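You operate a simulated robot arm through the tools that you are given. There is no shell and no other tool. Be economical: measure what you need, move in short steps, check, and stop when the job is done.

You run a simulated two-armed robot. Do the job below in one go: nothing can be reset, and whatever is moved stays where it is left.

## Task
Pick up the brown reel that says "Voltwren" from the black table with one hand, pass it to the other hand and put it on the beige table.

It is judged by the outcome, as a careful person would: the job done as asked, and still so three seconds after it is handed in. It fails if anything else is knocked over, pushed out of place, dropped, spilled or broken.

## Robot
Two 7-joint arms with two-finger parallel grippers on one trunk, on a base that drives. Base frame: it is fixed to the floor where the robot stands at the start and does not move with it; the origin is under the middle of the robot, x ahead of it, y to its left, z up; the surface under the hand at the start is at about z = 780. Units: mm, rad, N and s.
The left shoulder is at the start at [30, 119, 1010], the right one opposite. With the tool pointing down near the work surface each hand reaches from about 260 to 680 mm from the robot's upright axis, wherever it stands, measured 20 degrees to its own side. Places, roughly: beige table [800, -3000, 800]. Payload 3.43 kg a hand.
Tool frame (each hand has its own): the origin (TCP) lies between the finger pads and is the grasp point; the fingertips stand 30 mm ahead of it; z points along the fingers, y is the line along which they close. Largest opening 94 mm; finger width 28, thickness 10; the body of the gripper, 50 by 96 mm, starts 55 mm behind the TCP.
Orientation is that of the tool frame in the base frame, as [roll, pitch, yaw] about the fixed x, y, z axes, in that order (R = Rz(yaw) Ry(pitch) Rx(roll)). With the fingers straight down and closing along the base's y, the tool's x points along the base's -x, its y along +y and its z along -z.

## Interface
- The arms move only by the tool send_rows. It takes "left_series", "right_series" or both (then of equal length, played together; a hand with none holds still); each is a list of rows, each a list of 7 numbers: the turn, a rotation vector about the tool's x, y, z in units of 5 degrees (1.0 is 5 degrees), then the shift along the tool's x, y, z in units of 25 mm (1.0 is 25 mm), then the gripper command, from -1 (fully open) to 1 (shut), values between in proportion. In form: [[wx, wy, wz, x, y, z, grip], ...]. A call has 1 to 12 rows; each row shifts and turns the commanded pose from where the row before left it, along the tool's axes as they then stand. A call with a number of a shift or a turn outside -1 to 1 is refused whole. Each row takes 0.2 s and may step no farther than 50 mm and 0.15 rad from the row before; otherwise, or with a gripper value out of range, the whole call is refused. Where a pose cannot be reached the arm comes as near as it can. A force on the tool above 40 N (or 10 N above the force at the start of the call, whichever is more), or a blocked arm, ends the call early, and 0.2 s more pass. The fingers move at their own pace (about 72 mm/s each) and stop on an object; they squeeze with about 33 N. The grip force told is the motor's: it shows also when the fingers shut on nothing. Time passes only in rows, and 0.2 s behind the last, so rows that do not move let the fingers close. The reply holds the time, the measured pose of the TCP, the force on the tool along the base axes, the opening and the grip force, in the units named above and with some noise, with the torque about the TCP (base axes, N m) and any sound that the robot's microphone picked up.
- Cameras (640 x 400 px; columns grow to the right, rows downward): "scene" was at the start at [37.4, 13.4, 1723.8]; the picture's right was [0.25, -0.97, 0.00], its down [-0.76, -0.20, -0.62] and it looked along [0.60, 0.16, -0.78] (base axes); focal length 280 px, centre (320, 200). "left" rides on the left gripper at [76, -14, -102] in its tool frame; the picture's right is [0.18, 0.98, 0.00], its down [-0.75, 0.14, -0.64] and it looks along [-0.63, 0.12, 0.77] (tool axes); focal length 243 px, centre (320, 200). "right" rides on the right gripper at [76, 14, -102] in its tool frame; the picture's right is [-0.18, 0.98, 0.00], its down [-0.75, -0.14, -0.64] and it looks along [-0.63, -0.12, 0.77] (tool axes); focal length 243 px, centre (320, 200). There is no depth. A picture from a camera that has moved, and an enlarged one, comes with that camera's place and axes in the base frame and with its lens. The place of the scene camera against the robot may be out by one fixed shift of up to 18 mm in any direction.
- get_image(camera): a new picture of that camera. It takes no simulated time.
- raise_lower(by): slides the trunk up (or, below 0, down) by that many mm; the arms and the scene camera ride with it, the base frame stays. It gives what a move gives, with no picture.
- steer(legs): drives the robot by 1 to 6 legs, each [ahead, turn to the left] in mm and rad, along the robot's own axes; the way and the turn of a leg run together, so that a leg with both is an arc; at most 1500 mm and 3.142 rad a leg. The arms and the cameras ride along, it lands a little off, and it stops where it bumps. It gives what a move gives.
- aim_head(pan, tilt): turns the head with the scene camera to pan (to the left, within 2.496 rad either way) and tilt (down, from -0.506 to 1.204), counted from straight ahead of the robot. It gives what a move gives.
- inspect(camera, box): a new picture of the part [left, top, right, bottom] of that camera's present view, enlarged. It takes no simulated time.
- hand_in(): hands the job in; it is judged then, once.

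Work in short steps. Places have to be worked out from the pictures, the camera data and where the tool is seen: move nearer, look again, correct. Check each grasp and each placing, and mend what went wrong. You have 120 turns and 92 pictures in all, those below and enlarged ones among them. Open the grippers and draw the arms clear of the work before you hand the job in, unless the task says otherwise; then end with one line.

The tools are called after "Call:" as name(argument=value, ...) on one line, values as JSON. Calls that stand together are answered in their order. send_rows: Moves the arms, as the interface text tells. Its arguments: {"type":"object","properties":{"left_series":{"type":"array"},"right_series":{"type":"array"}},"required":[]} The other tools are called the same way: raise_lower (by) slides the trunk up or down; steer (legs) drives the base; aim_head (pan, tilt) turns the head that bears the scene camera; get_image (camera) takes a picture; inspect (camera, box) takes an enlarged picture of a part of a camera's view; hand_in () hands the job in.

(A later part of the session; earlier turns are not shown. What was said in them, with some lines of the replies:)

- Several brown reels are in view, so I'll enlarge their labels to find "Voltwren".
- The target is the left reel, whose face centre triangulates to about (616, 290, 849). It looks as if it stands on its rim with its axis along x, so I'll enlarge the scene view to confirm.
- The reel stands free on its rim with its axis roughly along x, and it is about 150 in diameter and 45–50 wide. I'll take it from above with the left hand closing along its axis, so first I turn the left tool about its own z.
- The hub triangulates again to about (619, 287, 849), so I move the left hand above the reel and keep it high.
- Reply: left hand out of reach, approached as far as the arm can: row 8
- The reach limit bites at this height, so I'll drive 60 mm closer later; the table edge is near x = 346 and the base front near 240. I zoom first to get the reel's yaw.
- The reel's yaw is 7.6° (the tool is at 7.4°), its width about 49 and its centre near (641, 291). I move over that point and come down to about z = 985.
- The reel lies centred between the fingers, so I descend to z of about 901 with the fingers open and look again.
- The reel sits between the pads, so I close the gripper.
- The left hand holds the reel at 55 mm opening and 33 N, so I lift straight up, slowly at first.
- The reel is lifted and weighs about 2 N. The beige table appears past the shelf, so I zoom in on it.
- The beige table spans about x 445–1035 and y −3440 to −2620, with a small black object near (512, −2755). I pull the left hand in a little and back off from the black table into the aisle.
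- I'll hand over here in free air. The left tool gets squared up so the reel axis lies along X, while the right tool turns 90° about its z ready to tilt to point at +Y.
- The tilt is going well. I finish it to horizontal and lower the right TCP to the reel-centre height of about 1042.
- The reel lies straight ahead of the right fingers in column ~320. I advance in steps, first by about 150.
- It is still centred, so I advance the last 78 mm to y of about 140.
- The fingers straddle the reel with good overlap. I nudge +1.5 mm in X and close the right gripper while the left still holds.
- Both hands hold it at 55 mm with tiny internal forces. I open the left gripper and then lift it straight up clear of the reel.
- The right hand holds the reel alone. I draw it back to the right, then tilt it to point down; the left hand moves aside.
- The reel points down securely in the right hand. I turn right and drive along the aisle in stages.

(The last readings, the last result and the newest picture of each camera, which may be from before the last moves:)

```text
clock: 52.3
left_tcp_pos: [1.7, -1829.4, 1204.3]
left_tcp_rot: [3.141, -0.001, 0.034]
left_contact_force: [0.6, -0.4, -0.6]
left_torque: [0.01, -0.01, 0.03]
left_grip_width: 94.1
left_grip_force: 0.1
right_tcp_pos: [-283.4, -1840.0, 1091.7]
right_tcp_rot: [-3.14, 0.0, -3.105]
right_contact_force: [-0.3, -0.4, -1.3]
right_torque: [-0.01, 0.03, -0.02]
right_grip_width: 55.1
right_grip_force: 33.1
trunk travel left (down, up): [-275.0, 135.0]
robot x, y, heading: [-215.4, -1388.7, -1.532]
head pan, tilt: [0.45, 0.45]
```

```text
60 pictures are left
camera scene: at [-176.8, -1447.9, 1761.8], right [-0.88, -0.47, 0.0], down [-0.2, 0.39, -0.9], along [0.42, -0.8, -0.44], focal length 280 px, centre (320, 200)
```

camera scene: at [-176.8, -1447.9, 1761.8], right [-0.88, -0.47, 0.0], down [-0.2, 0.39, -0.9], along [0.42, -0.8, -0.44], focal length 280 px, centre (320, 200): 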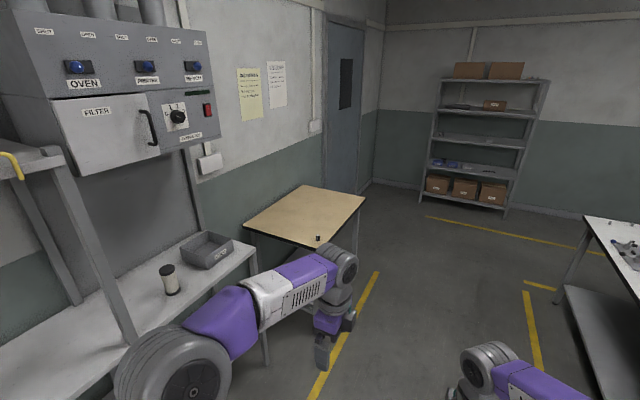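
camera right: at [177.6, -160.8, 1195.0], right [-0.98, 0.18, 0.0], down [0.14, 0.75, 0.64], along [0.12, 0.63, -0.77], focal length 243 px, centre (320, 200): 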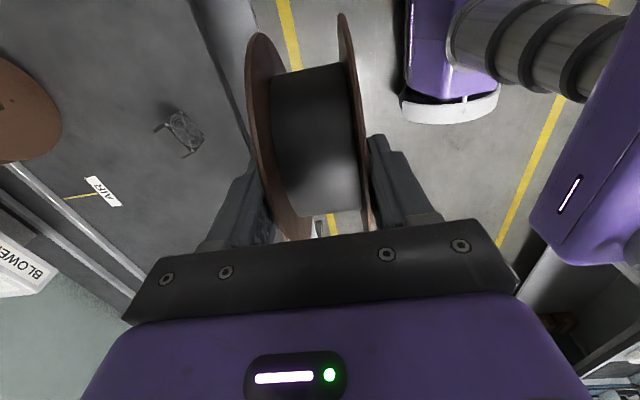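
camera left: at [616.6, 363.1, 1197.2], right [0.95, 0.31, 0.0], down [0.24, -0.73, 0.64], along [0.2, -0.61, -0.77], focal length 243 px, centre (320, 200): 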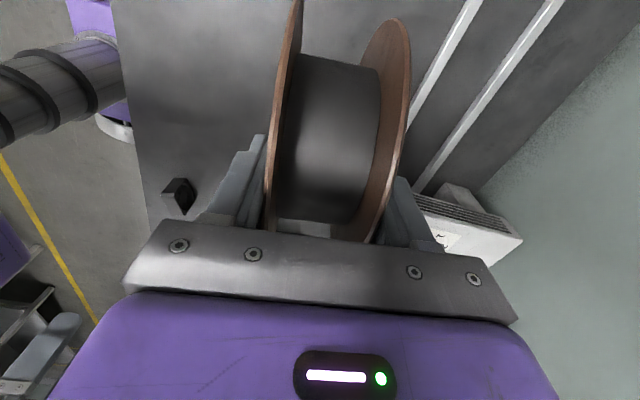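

The table edge is near x = 425 and spans y −2640 to −3390. I drive on to y of about −3000, turn to face it, and look.

Call:
steer(legs=[[0, -0.038], [1500, 0], [110, 0]])

Call:
steer(legs=[[0, 1.571]])

Call:
aim_head(pan=0.0, tilt=0.75)

Call:
get_image(camera="scene")

```text
clock: 61.1
left_tcp_pos: [-52.1, -3496.6, 1203.5]
left_tcp_rot: [3.141, 0.001, -0.029]
left_contact_force: [0.1, 0.6, -0.5]
left_torque: [0.0, -0.02, 0.0]
left_grip_width: 93.9
left_grip_force: 0.0
right_tcp_pos: [-337.0, -3487.9, 1091.7]
right_tcp_rot: [-3.141, -0.001, 3.113]
right_contact_force: [-1.3, 0.5, -2.3]
right_torque: [0.02, 0.0, 0.01]
right_grip_width: 54.9
right_grip_force: 33.2
trunk travel left (down, up): [-275.0, 135.0]
robot x, y, heading: [-238.3, -3043.7, -1.598]
head pan, tilt: [0.45, 0.45]
```

```text
clock: 65.3
left_tcp_pos: [217.6, -2868.2, 1204.0]
left_tcp_rot: [3.142, 0.0, 1.518]
left_contact_force: [0.8, -0.3, 0.5]
left_torque: [-0.01, 0.02, -0.01]
left_grip_width: 93.6
left_grip_force: 0.0
right_tcp_pos: [202.0, -3151.4, 1091.7]
right_tcp_rot: [3.141, 0.001, -1.621]
right_contact_force: [0.4, 0.7, -2.2]
right_torque: [0.03, 0.02, -0.02]
right_grip_width: 55.2
right_grip_force: 32.9
trunk travel left (down, up): [-275.0, 135.0]
robot x, y, heading: [-236.2, -3045.0, -0.049]
head pan, tilt: [0.45, 0.45]
```

```text
clock: 66.2
left_tcp_pos: [217.4, -2868.6, 1204.5]
left_tcp_rot: [-3.141, 0.0, 1.52]
left_contact_force: [0.7, 0.3, 0.4]
left_torque: [0.0, -0.01, 0.0]
left_grip_width: 93.7
left_grip_force: 0.1
right_tcp_pos: [201.4, -3152.5, 1090.8]
right_tcp_rot: [-3.141, 0.0, -1.622]
right_contact_force: [0.0, -0.2, -2.4]
right_torque: [0.0, -0.03, 0.02]
right_grip_width: 55.2
right_grip_force: 32.9
trunk travel left (down, up): [-275.0, 135.0]
robot x, y, heading: [-240.5, -3042.4, -0.055]
head pan, tilt: [0.0, 0.75]
```

```text
59 pictures are left
camera scene: at [-191.7, -3052.4, 1735.5], right [-0.05, -1.0, 0.0], down [-0.68, 0.03, -0.73], along [0.73, -0.04, -0.68], focal length 280 px, centre (320, 200)
```

scene: 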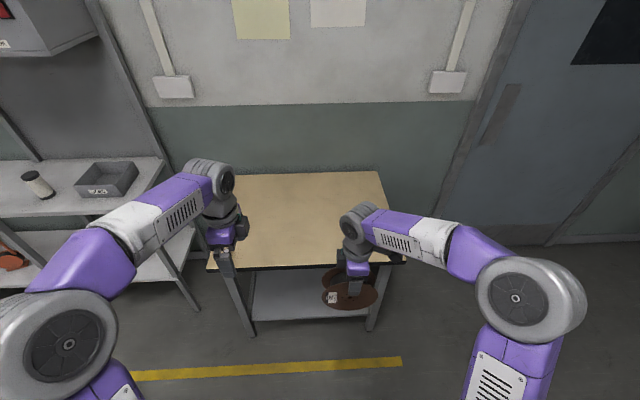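

The near edge is confirmed at x of about 425. I straighten the heading and drive 365 ahead, which leaves a 300 gap from the axis to the edge.

Call:
steer(legs=[[0, 0.053], [365, 0]])

Call:
get_image(camera="scene")

Call:
get_image(camera="right")

```text
clock: 69.0
left_tcp_pos: [577.9, -2842.3, 1204.2]
left_tcp_rot: [3.141, 0.0, 1.575]
left_contact_force: [-0.4, 0.8, 0.5]
left_torque: [-0.01, -0.02, 0.02]
left_grip_width: 94.2
left_grip_force: 0.1
right_tcp_pos: [578.8, -3125.7, 1091.4]
right_tcp_rot: [3.141, 0.001, -1.564]
right_contact_force: [0.5, 0.4, -1.5]
right_torque: [-0.03, 0.01, 0.0]
right_grip_width: 55.2
right_grip_force: 33.3
trunk travel left (down, up): [-275.0, 135.0]
robot x, y, heading: [129.9, -3038.0, 0.008]
head pan, tilt: [0.0, 0.75]
```

```text
58 pictures are left
camera scene: at [180.4, -3048.2, 1735.4], right [0.0, -1.0, 0.0], down [-0.68, 0.0, -0.73], along [0.73, 0.0, -0.68], focal length 280 px, centre (320, 200)
```

scene: 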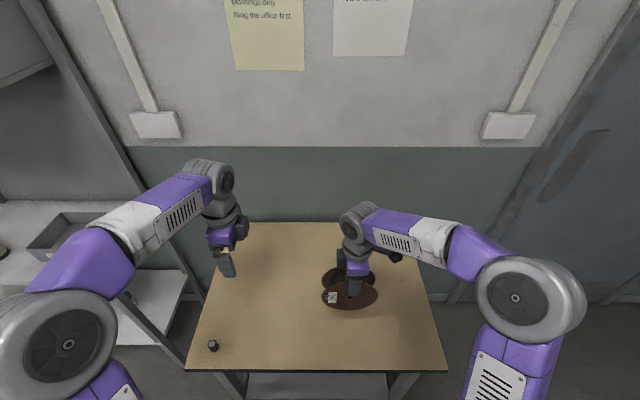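

```text
57 pictures are left
camera right: at [565.2, -3202.1, 1194.7], right [-0.98, 0.18, 0.0], down [0.14, 0.75, 0.64], along [0.11, 0.63, -0.77], focal length 243 px, centre (320, 200)
```

right: 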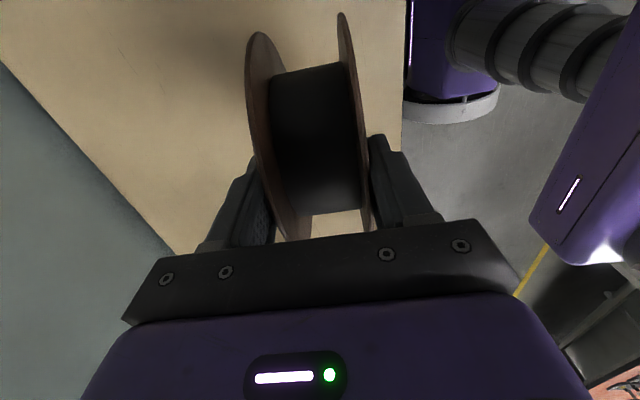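

The tabletop is clear around (580, −3085). With the table at about 800 I expect contact near TCP z of about 936, so I shift +40 in Y and descend to about 950.

Call:
send_rows(right_series=[[0, 0, 0, -0.8, 0, 0, 1], [0, 0, 0, -0.8, 0, 0, 1], [0, 0, 0, 0, 0, 0.9, 1], [0, 0, 0, 0, 0, 0.9, 1], [0, 0, 0, 0, 0, 0.9, 1], [0, 0, 0, 0, 0, 0.9, 1], [0, 0, 0, 0, 0, 0.8, 1], [0, 0, 0, 0, 0, 0.8, 1], [0, 0, 0, 0, 0, 0.4, 1]])

Call:
get_image(camera="right")

Call:
inspect(camera="scene", box=[250, 200, 490, 380])

```text
clock: 71.0
left_tcp_pos: [578.5, -2841.2, 1203.9]
left_tcp_rot: [3.141, 0.001, 1.574]
left_contact_force: [0.0, -0.1, -0.7]
left_torque: [0.03, -0.01, 0.04]
left_grip_width: 94.0
left_grip_force: 0.0
right_tcp_pos: [577.5, -3085.7, 949.4]
right_tcp_rot: [3.141, -0.001, -1.566]
right_contact_force: [0.1, 0.8, -2.7]
right_torque: [-0.03, 0.01, 0.03]
right_grip_width: 55.0
right_grip_force: 32.7
trunk travel left (down, up): [-275.0, 135.0]
robot x, y, heading: [130.8, -3042.1, 0.004]
head pan, tilt: [0.0, 0.75]
```

```text
56 pictures are left
camera right: at [564.3, -3162.6, 1052.2], right [-0.98, 0.18, 0.0], down [0.14, 0.75, 0.64], along [0.11, 0.63, -0.77], focal length 243 px, centre (320, 200)
```

right: 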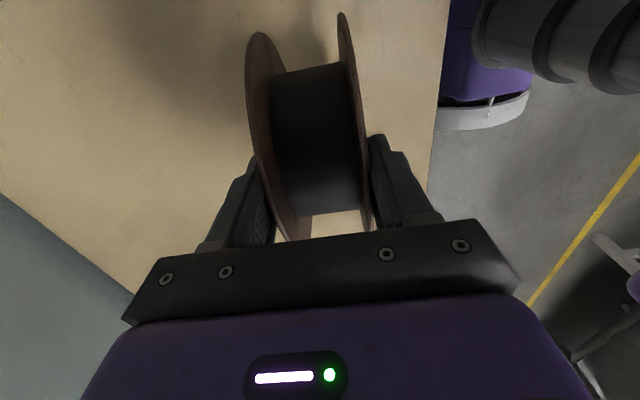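

```text
2.22 times, centred on (370, 290) of scene
camera zoom: at [179.9, -3048.2, 1735.4], right [0.0, -1.0, 0.0], down [-0.68, 0.0, -0.73], along [0.73, 0.0, -0.68], focal length 623 px, centre (209, 0)
```

zoom: 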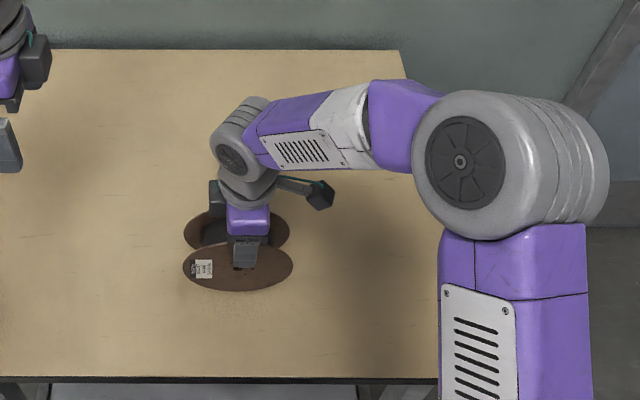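

Now I lower in small steps, watching for contact force.

Call:
send_rows(right_series=[[0, 0, 0, 0, 0, 0.12, 1], [0, 0, 0, 0, 0, 0.12, 1], [0, 0, 0, 0, 0, 0.12, 1], [0, 0, 0, 0, 0, 0.1, 1]])

Call:
send_rows(right_series=[[0, 0, 0, 0, 0, 0.06, 1], [0, 0, 0, 0, 0, 0.06, 1]])

```text
clock: 72.0
left_tcp_pos: [578.3, -2840.6, 1204.2]
left_tcp_rot: [-3.142, -0.001, 1.574]
left_contact_force: [0.4, 0.3, 0.2]
left_torque: [-0.01, -0.03, 0.0]
left_grip_width: 93.9
left_grip_force: 0.0
right_tcp_pos: [577.2, -3086.2, 938.8]
right_tcp_rot: [-3.141, 0.001, -1.565]
right_contact_force: [-0.2, 0.3, -1.9]
right_torque: [-0.01, -0.01, -0.02]
right_grip_width: 55.1
right_grip_force: 32.9
trunk travel left (down, up): [-275.0, 135.0]
robot x, y, heading: [131.6, -3042.9, 0.003]
head pan, tilt: [0.0, 0.75]
```

```text
clock: 72.6
left_tcp_pos: [577.9, -2841.9, 1204.8]
left_tcp_rot: [-3.141, 0.0, 1.575]
left_contact_force: [0.6, -0.8, 0.8]
left_torque: [0.02, 0.0, 0.01]
left_grip_width: 94.0
left_grip_force: 0.1
right_tcp_pos: [578.4, -3085.5, 936.3]
right_tcp_rot: [-3.141, 0.0, -1.566]
right_contact_force: [0.8, 0.7, -2.5]
right_torque: [-0.01, 0.0, 0.01]
right_grip_width: 55.0
right_grip_force: 33.1
trunk travel left (down, up): [-275.0, 135.0]
robot x, y, heading: [131.7, -3041.1, 0.005]
head pan, tilt: [0.0, 0.75]
```

There is no contact yet, so I continue in 1.5 mm steps.

Call:
send_rows(right_series=[[0, 0, 0, 0, 0, 0.06, 1], [0, 0, 0, 0, 0, 0.06, 1]])

Call:
send_rows(right_series=[[0, 0, 0, 0, 0, 0.06, 1], [0, 0, 0, 0, 0, 0.06, 1]])

```text
clock: 73.2
left_tcp_pos: [577.3, -2841.1, 1205.1]
left_tcp_rot: [3.14, 0.0, 1.574]
left_contact_force: [0.2, -0.2, 0.1]
left_torque: [0.01, 0.0, 0.0]
left_grip_width: 94.0
left_grip_force: 0.1
right_tcp_pos: [578.8, -3086.0, 933.7]
right_tcp_rot: [3.141, 0.001, -1.566]
right_contact_force: [-0.3, -0.7, -2.1]
right_torque: [-0.02, 0.01, -0.01]
right_grip_width: 55.1
right_grip_force: 32.6
trunk travel left (down, up): [-275.0, 135.0]
robot x, y, heading: [128.2, -3043.1, 0.008]
head pan, tilt: [0.0, 0.75]
```

```text
clock: 73.8
left_tcp_pos: [578.8, -2842.1, 1204.6]
left_tcp_rot: [-3.141, 0.0, 1.575]
left_contact_force: [-0.2, 0.2, 0.2]
left_torque: [0.01, -0.04, 0.0]
left_grip_width: 93.8
left_grip_force: 0.1
right_tcp_pos: [579.5, -3085.6, 930.9]
right_tcp_rot: [-3.141, 0.001, -1.567]
right_contact_force: [0.3, 1.0, -2.5]
right_torque: [-0.04, -0.03, 0.04]
right_grip_width: 55.0
right_grip_force: 32.4
trunk travel left (down, up): [-275.0, 135.0]
robot x, y, heading: [129.0, -3043.5, 0.006]
head pan, tilt: [0.0, 0.75]
```

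Still free; I keep going down.

Call:
send_rows(right_series=[[0, 0, 0, 0, 0, 0.08, 1], [0, 0, 0, 0, 0, 0.08, 1]])

Call:
send_rows(right_series=[[0, 0, 0, 0, 0, 0.08, 1], [0, 0, 0, 0, 0, 0.08, 1]])

Call:
inspect(camera="right", box=[220, 0, 440, 240])

```text
clock: 74.4
left_tcp_pos: [576.8, -2841.8, 1203.8]
left_tcp_rot: [-3.141, 0.0, 1.575]
left_contact_force: [0.2, -0.1, -0.1]
left_torque: [-0.01, -0.01, 0.01]
left_grip_width: 94.1
left_grip_force: 0.0
right_tcp_pos: [578.9, -3086.4, 926.5]
right_tcp_rot: [-3.141, 0.001, -1.565]
right_contact_force: [0.1, -0.5, -1.9]
right_torque: [-0.03, -0.01, 0.0]
right_grip_width: 55.2
right_grip_force: 33.4
trunk travel left (down, up): [-275.0, 135.0]
robot x, y, heading: [130.9, -3040.3, 0.007]
head pan, tilt: [0.0, 0.75]
```

```text
clock: 75.0
left_tcp_pos: [578.3, -2841.3, 1205.0]
left_tcp_rot: [-3.14, 0.001, 1.573]
left_contact_force: [-0.3, -0.7, 0.2]
left_torque: [0.0, -0.02, -0.02]
left_grip_width: 94.0
left_grip_force: 0.1
right_tcp_pos: [578.1, -3085.0, 921.7]
right_tcp_rot: [3.141, -0.001, -1.566]
right_contact_force: [0.1, -0.2, -3.1]
right_torque: [-0.01, 0.0, 0.0]
right_grip_width: 55.2
right_grip_force: 32.7
trunk travel left (down, up): [-275.0, 135.0]
robot x, y, heading: [135.2, -3038.9, 0.001]
head pan, tilt: [0.0, 0.75]
```

```text
1.67 times, centred on (330, 120) of right
camera zoom: at [564.2, -3162.1, 1025.5], right [-0.98, 0.18, 0.0], down [0.14, 0.75, 0.64], along [0.11, 0.63, -0.77], focal length 404 px, centre (303, 333)
```

zoom: 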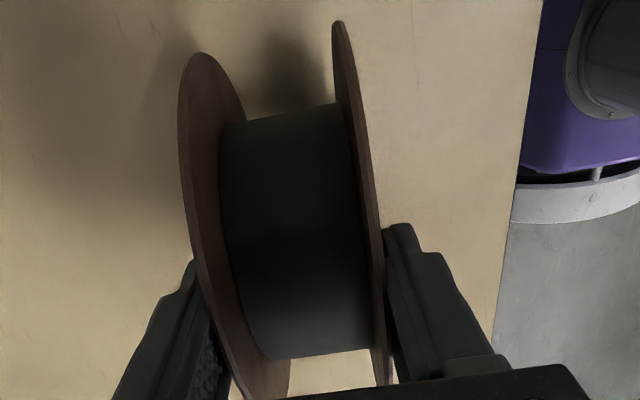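

The reel's underside should now be at about 786, nearly there. I continue gently.

Call:
send_rows(right_series=[[0, 0, 0, 0, 0, 0.06, 1], [0, 0, 0, 0, 0, 0.06, 1]])

Call:
send_rows(right_series=[[0, 0, 0, 0, 0, 0.06, 1], [0, 0, 0, 0, 0, 0.06, 1]])

Call:
send_rows(right_series=[[0, 0, 0, 0, 0, 0.06, 1], [0, 0, 0, 0, 0, 0, 1]])

```text
clock: 75.6
left_tcp_pos: [578.4, -2841.3, 1204.4]
left_tcp_rot: [3.141, 0.0, 1.574]
left_contact_force: [-0.3, 0.1, -0.2]
left_torque: [0.01, 0.01, 0.02]
left_grip_width: 93.8
left_grip_force: 0.0
right_tcp_pos: [579.1, -3086.2, 919.8]
right_tcp_rot: [3.141, 0.0, -1.565]
right_contact_force: [0.4, 0.3, -1.9]
right_torque: [-0.02, 0.01, -0.04]
right_grip_width: 54.7
right_grip_force: 32.7
trunk travel left (down, up): [-275.0, 135.0]
robot x, y, heading: [130.7, -3041.6, 0.005]
head pan, tilt: [0.0, 0.75]
```

```text
clock: 76.2
left_tcp_pos: [577.6, -2841.7, 1204.9]
left_tcp_rot: [-3.141, 0.0, 1.575]
left_contact_force: [-0.3, -0.1, 0.2]
left_torque: [0.01, 0.03, 0.01]
left_grip_width: 94.0
left_grip_force: 0.1
right_tcp_pos: [577.4, -3086.1, 916.6]
right_tcp_rot: [-3.141, 0.0, -1.565]
right_contact_force: [0.4, 0.0, -1.4]
right_torque: [-0.01, -0.02, 0.01]
right_grip_width: 55.3
right_grip_force: 32.9
trunk travel left (down, up): [-275.0, 135.0]
robot x, y, heading: [131.6, -3042.9, 0.007]
head pan, tilt: [0.0, 0.75]
```

```text
clock: 76.8
left_tcp_pos: [577.3, -2842.3, 1206.0]
left_tcp_rot: [3.141, 0.0, 1.574]
left_contact_force: [-0.3, -0.1, 1.2]
left_torque: [0.04, 0.0, 0.01]
left_grip_width: 94.1
left_grip_force: 0.1
right_tcp_pos: [577.9, -3084.4, 916.8]
right_tcp_rot: [-3.138, -0.001, -1.566]
right_contact_force: [-2.7, -2.4, 15.8]
right_torque: [-0.12, 0.37, 0.0]
right_grip_width: 54.9
right_grip_force: 33.3
trunk travel left (down, up): [-275.0, 135.0]
robot x, y, heading: [132.6, -3043.3, 0.003]
head pan, tilt: [0.0, 0.75]
```

Contact is made at 16 N. I relieve about 0.7 mm, then open slowly and check.

Call:
send_rows(right_series=[[0, 0, 0, 0, 0, -0.03, 1], [0, 0, 0, 0, 0, 0, 1]])

```text
clock: 77.4
left_tcp_pos: [578.2, -2841.0, 1204.3]
left_tcp_rot: [-3.142, 0.0, 1.575]
left_contact_force: [0.2, 0.2, -0.3]
left_torque: [-0.01, 0.03, 0.0]
left_grip_width: 94.2
left_grip_force: 0.0
right_tcp_pos: [579.1, -3087.0, 917.0]
right_tcp_rot: [3.14, 0.001, -1.566]
right_contact_force: [-0.2, 0.6, 3.3]
right_torque: [0.14, -0.16, 0.05]
right_grip_width: 54.9
right_grip_force: 32.9
trunk travel left (down, up): [-275.0, 135.0]
robot x, y, heading: [132.7, -3041.9, 0.008]
head pan, tilt: [0.0, 0.75]
```

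Contact is now light. I open only slightly, to about 62 mm, so the fingers stay as a guard, and watch whether it stays put.

Call:
send_rows(right_series=[[0, 0, 0, 0, 0, 0, -0.2], [0, 0, 0, 0, 0, 0, -0.25], [0, 0, 0, 0, 0, 0, -0.32], [0, 0, 0, 0, 0, 0, -0.32]])

Call:
get_image(camera="right")

Call:
send_rows(right_series=[[0, 0, 0, 0, 0, 0, -0.32], [0, 0, 0, 0, 0, 0, -0.32], [0, 0, 0, 0, 0, 0, -0.32], [0, 0, 0, 0, 0, 0, -0.32], [0, 0, 0, 0, 0, 0, -0.32], [0, 0, 0, 0, 0, 0, -0.32]])

Call:
get_image(camera="right")

```text
clock: 78.4
left_tcp_pos: [578.5, -2842.2, 1205.5]
left_tcp_rot: [-3.141, 0.001, 1.575]
left_contact_force: [0.5, 0.6, 0.5]
left_torque: [-0.03, 0.01, -0.04]
left_grip_width: 93.9
left_grip_force: 0.0
right_tcp_pos: [578.3, -3086.2, 915.8]
right_tcp_rot: [3.141, -0.002, -1.566]
right_contact_force: [0.5, -0.1, -0.4]
right_torque: [0.0, 0.03, -0.03]
right_grip_width: 62.0
right_grip_force: 0.1
trunk travel left (down, up): [-275.0, 135.0]
robot x, y, heading: [134.8, -3045.4, 0.006]
head pan, tilt: [0.0, 0.75]
```

```text
53 pictures are left
camera right: at [564.3, -3162.4, 1020.1], right [-0.98, 0.18, 0.0], down [0.14, 0.75, 0.64], along [0.11, 0.63, -0.77], focal length 243 px, centre (320, 200)
```

right: 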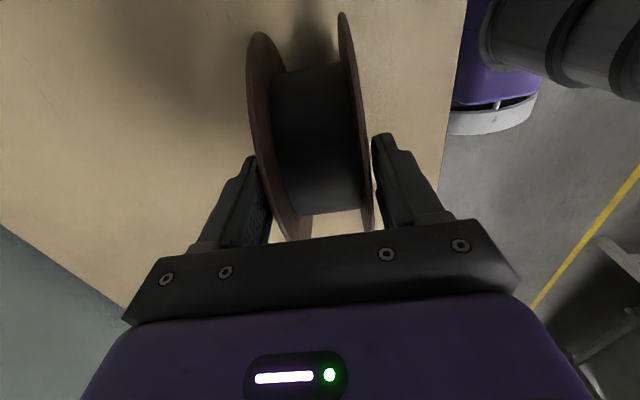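

```text
clock: 79.8
left_tcp_pos: [578.7, -2841.4, 1204.1]
left_tcp_rot: [-3.14, 0.001, 1.576]
left_contact_force: [0.5, 0.1, -0.3]
left_torque: [0.02, -0.05, 0.03]
left_grip_width: 94.0
left_grip_force: 0.1
right_tcp_pos: [578.6, -3084.7, 917.2]
right_tcp_rot: [-3.14, -0.001, -1.566]
right_contact_force: [0.1, 0.2, 0.4]
right_torque: [0.01, 0.01, 0.01]
right_grip_width: 62.0
right_grip_force: 0.0
trunk travel left (down, up): [-275.0, 135.0]
robot x, y, heading: [134.3, -3040.6, 0.003]
head pan, tilt: [0.0, 0.75]
```

```text
52 pictures are left
camera right: at [564.3, -3162.5, 1020.1], right [-0.98, 0.18, 0.0], down [0.14, 0.75, 0.64], along [0.11, 0.63, -0.77], focal length 243 px, centre (320, 200)
```

right: 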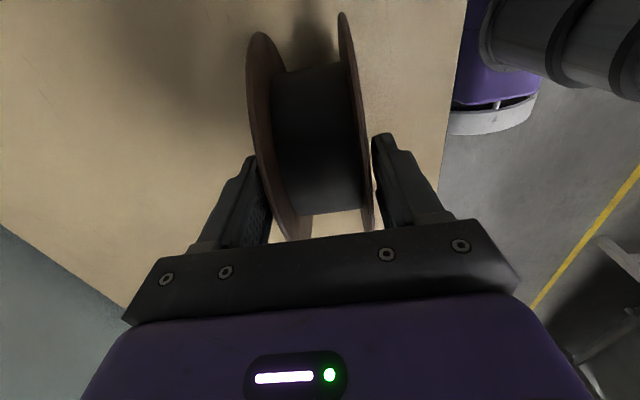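

The reel stands still with zero force on the hand. I open fully, wait, and rise straight up.

Call:
send_rows(right_series=[[0, 0, 0, 0, 0, 0, -0.6], [0, 0, 0, 0, 0, 0, -1], [0, 0, 0, 0, 0, 0, -1], [0, 0, 0, 0, 0, 0, -1]])

Call:
get_image(camera="right")

Call:
send_rows(right_series=[[0, 0, 0, 0, 0, -0.4, -1], [0, 0, 0, 0, 0, -0.7, -1], [0, 0, 0, 0, 0, -1, -1], [0, 0, 0, 0, 0, -1, -1], [0, 0, 0, 0, 0, -1, -1], [0, 0, 0, 0, 0, -1, -1], [0, 0, 0, 0, 0, -1, -1], [0, 0, 0, 0, 0, -1, -1]])

Call:
get_image(camera="right")

Call:
inspect(camera="scene", box=[250, 200, 490, 380])

```text
clock: 80.8
left_tcp_pos: [578.0, -2842.6, 1203.4]
left_tcp_rot: [3.14, 0.0, 1.574]
left_contact_force: [-0.1, 0.4, 0.6]
left_torque: [0.0, 0.02, -0.02]
left_grip_width: 93.9
left_grip_force: 0.1
right_tcp_pos: [578.5, -3086.0, 916.0]
right_tcp_rot: [-3.14, 0.0, -1.565]
right_contact_force: [-0.3, -0.1, 0.2]
right_torque: [0.03, 0.0, -0.02]
right_grip_width: 93.9
right_grip_force: 0.0
trunk travel left (down, up): [-275.0, 135.0]
robot x, y, heading: [131.5, -3044.3, 0.007]
head pan, tilt: [0.0, 0.75]
```

```text
51 pictures are left
camera right: at [564.3, -3162.5, 1020.1], right [-0.98, 0.18, 0.0], down [0.14, 0.75, 0.64], along [0.11, 0.63, -0.77], focal length 243 px, centre (320, 200)
```

right: 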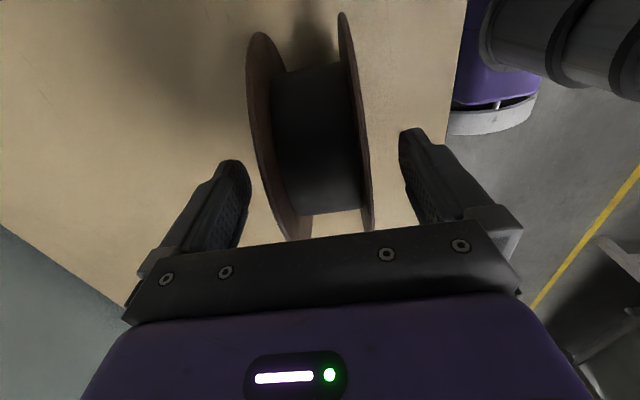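

```text
clock: 82.6
left_tcp_pos: [578.5, -2841.5, 1203.8]
left_tcp_rot: [-3.14, -0.001, 1.575]
left_contact_force: [0.2, 0.3, 0.8]
left_torque: [0.01, -0.02, -0.02]
left_grip_width: 93.9
left_grip_force: 0.0
right_tcp_pos: [577.8, -3087.4, 1094.2]
right_tcp_rot: [-3.139, 0.001, -1.566]
right_contact_force: [0.5, 0.2, -0.1]
right_torque: [0.02, -0.02, 0.02]
right_grip_width: 94.2
right_grip_force: 0.0
trunk travel left (down, up): [-275.0, 135.0]
robot x, y, heading: [134.4, -3042.0, 0.008]
head pan, tilt: [0.0, 0.75]
```

```text
50 pictures are left
camera right: at [564.8, -3163.2, 1196.8], right [-0.98, 0.18, 0.0], down [0.14, 0.75, 0.64], along [0.11, 0.63, -0.77], focal length 243 px, centre (320, 200)
```

right: 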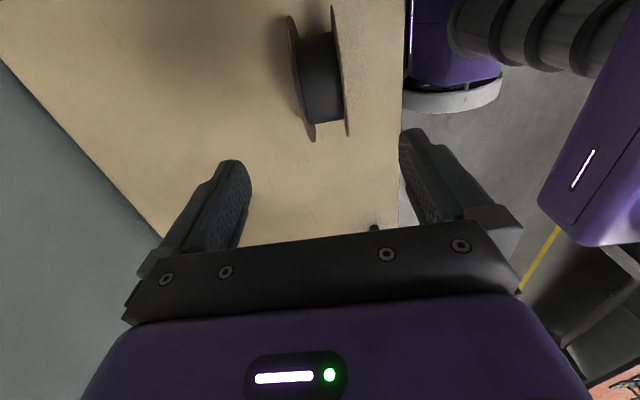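

```text
2.22 times, centred on (370, 290) of scene
camera zoom: at [179.3, -3048.2, 1735.4], right [0.0, -1.0, 0.0], down [-0.68, 0.0, -0.73], along [0.73, 0.0, -0.68], focal length 623 px, centre (209, 0)
```

zoom: 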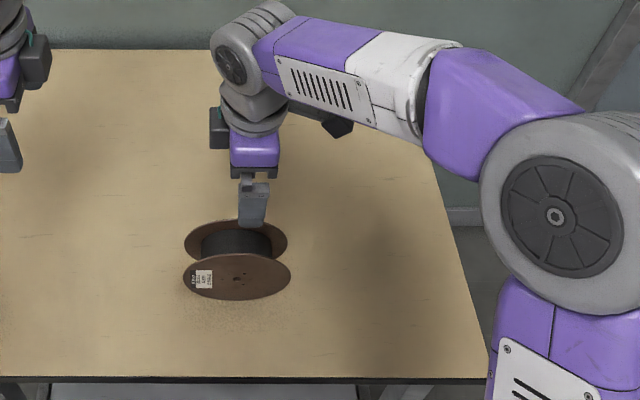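

The reel stands on the beige table in the same place. I wait a couple of seconds more with the hands clear to check that it does not roll.

Call:
send_rows(right_series=[[0, 0, 0, 0, 0, -0.5, -1], [0, 0, 0, 0, 0, -0.5, -1], [0, 0, 0, 0, 0, 0, -1], [0, 0, 0, 0, 0, 0, -1], [0, 0, 0, 0, 0, 0, -1], [0, 0, 0, 0, 0, 0, -1], [0, 0, 0, 0, 0, 0, -1], [0, 0, 0, 0, 0, 0, -1], [0, 0, 0, 0, 0, 0, -1], [0, 0, 0, 0, 0, 0, -1], [0, 0, 0, 0, 0, 0, -1], [0, 0, 0, 0, 0, 0, -1]])

Call:
inspect(camera="scene", box=[250, 200, 490, 380])

```text
clock: 85.2
left_tcp_pos: [577.9, -2841.8, 1204.6]
left_tcp_rot: [-3.14, 0.0, 1.575]
left_contact_force: [-0.2, -0.3, 0.0]
left_torque: [-0.02, -0.03, 0.03]
left_grip_width: 93.8
left_grip_force: 0.0
right_tcp_pos: [578.2, -3086.3, 1117.6]
right_tcp_rot: [-3.141, -0.001, -1.565]
right_contact_force: [0.4, 0.0, -0.5]
right_torque: [0.03, 0.03, -0.01]
right_grip_width: 94.1
right_grip_force: 0.0
trunk travel left (down, up): [-275.0, 135.0]
robot x, y, heading: [130.7, -3043.7, 0.004]
head pan, tilt: [0.0, 0.75]
```

```text
2.22 times, centred on (370, 290) of scene
camera zoom: at [179.6, -3048.2, 1735.4], right [0.0, -1.0, 0.0], down [-0.68, 0.0, -0.73], along [0.73, 0.0, -0.68], focal length 623 px, centre (209, 0)
```

zoom: 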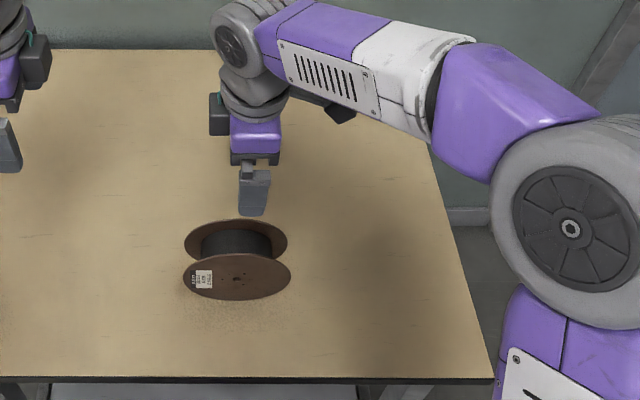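

The reel has not moved over several seconds and both grippers are open and clear, so I hand in.

Call:
hand_in()

```text
The job is handed in.
```

I picked up the "Voltwren" reel with the left hand, passed it to the right hand, and stood it on its rim on the beige table; it didn't move in the four seconds or so I watched before handing in, and I saw nothing else disturbed.
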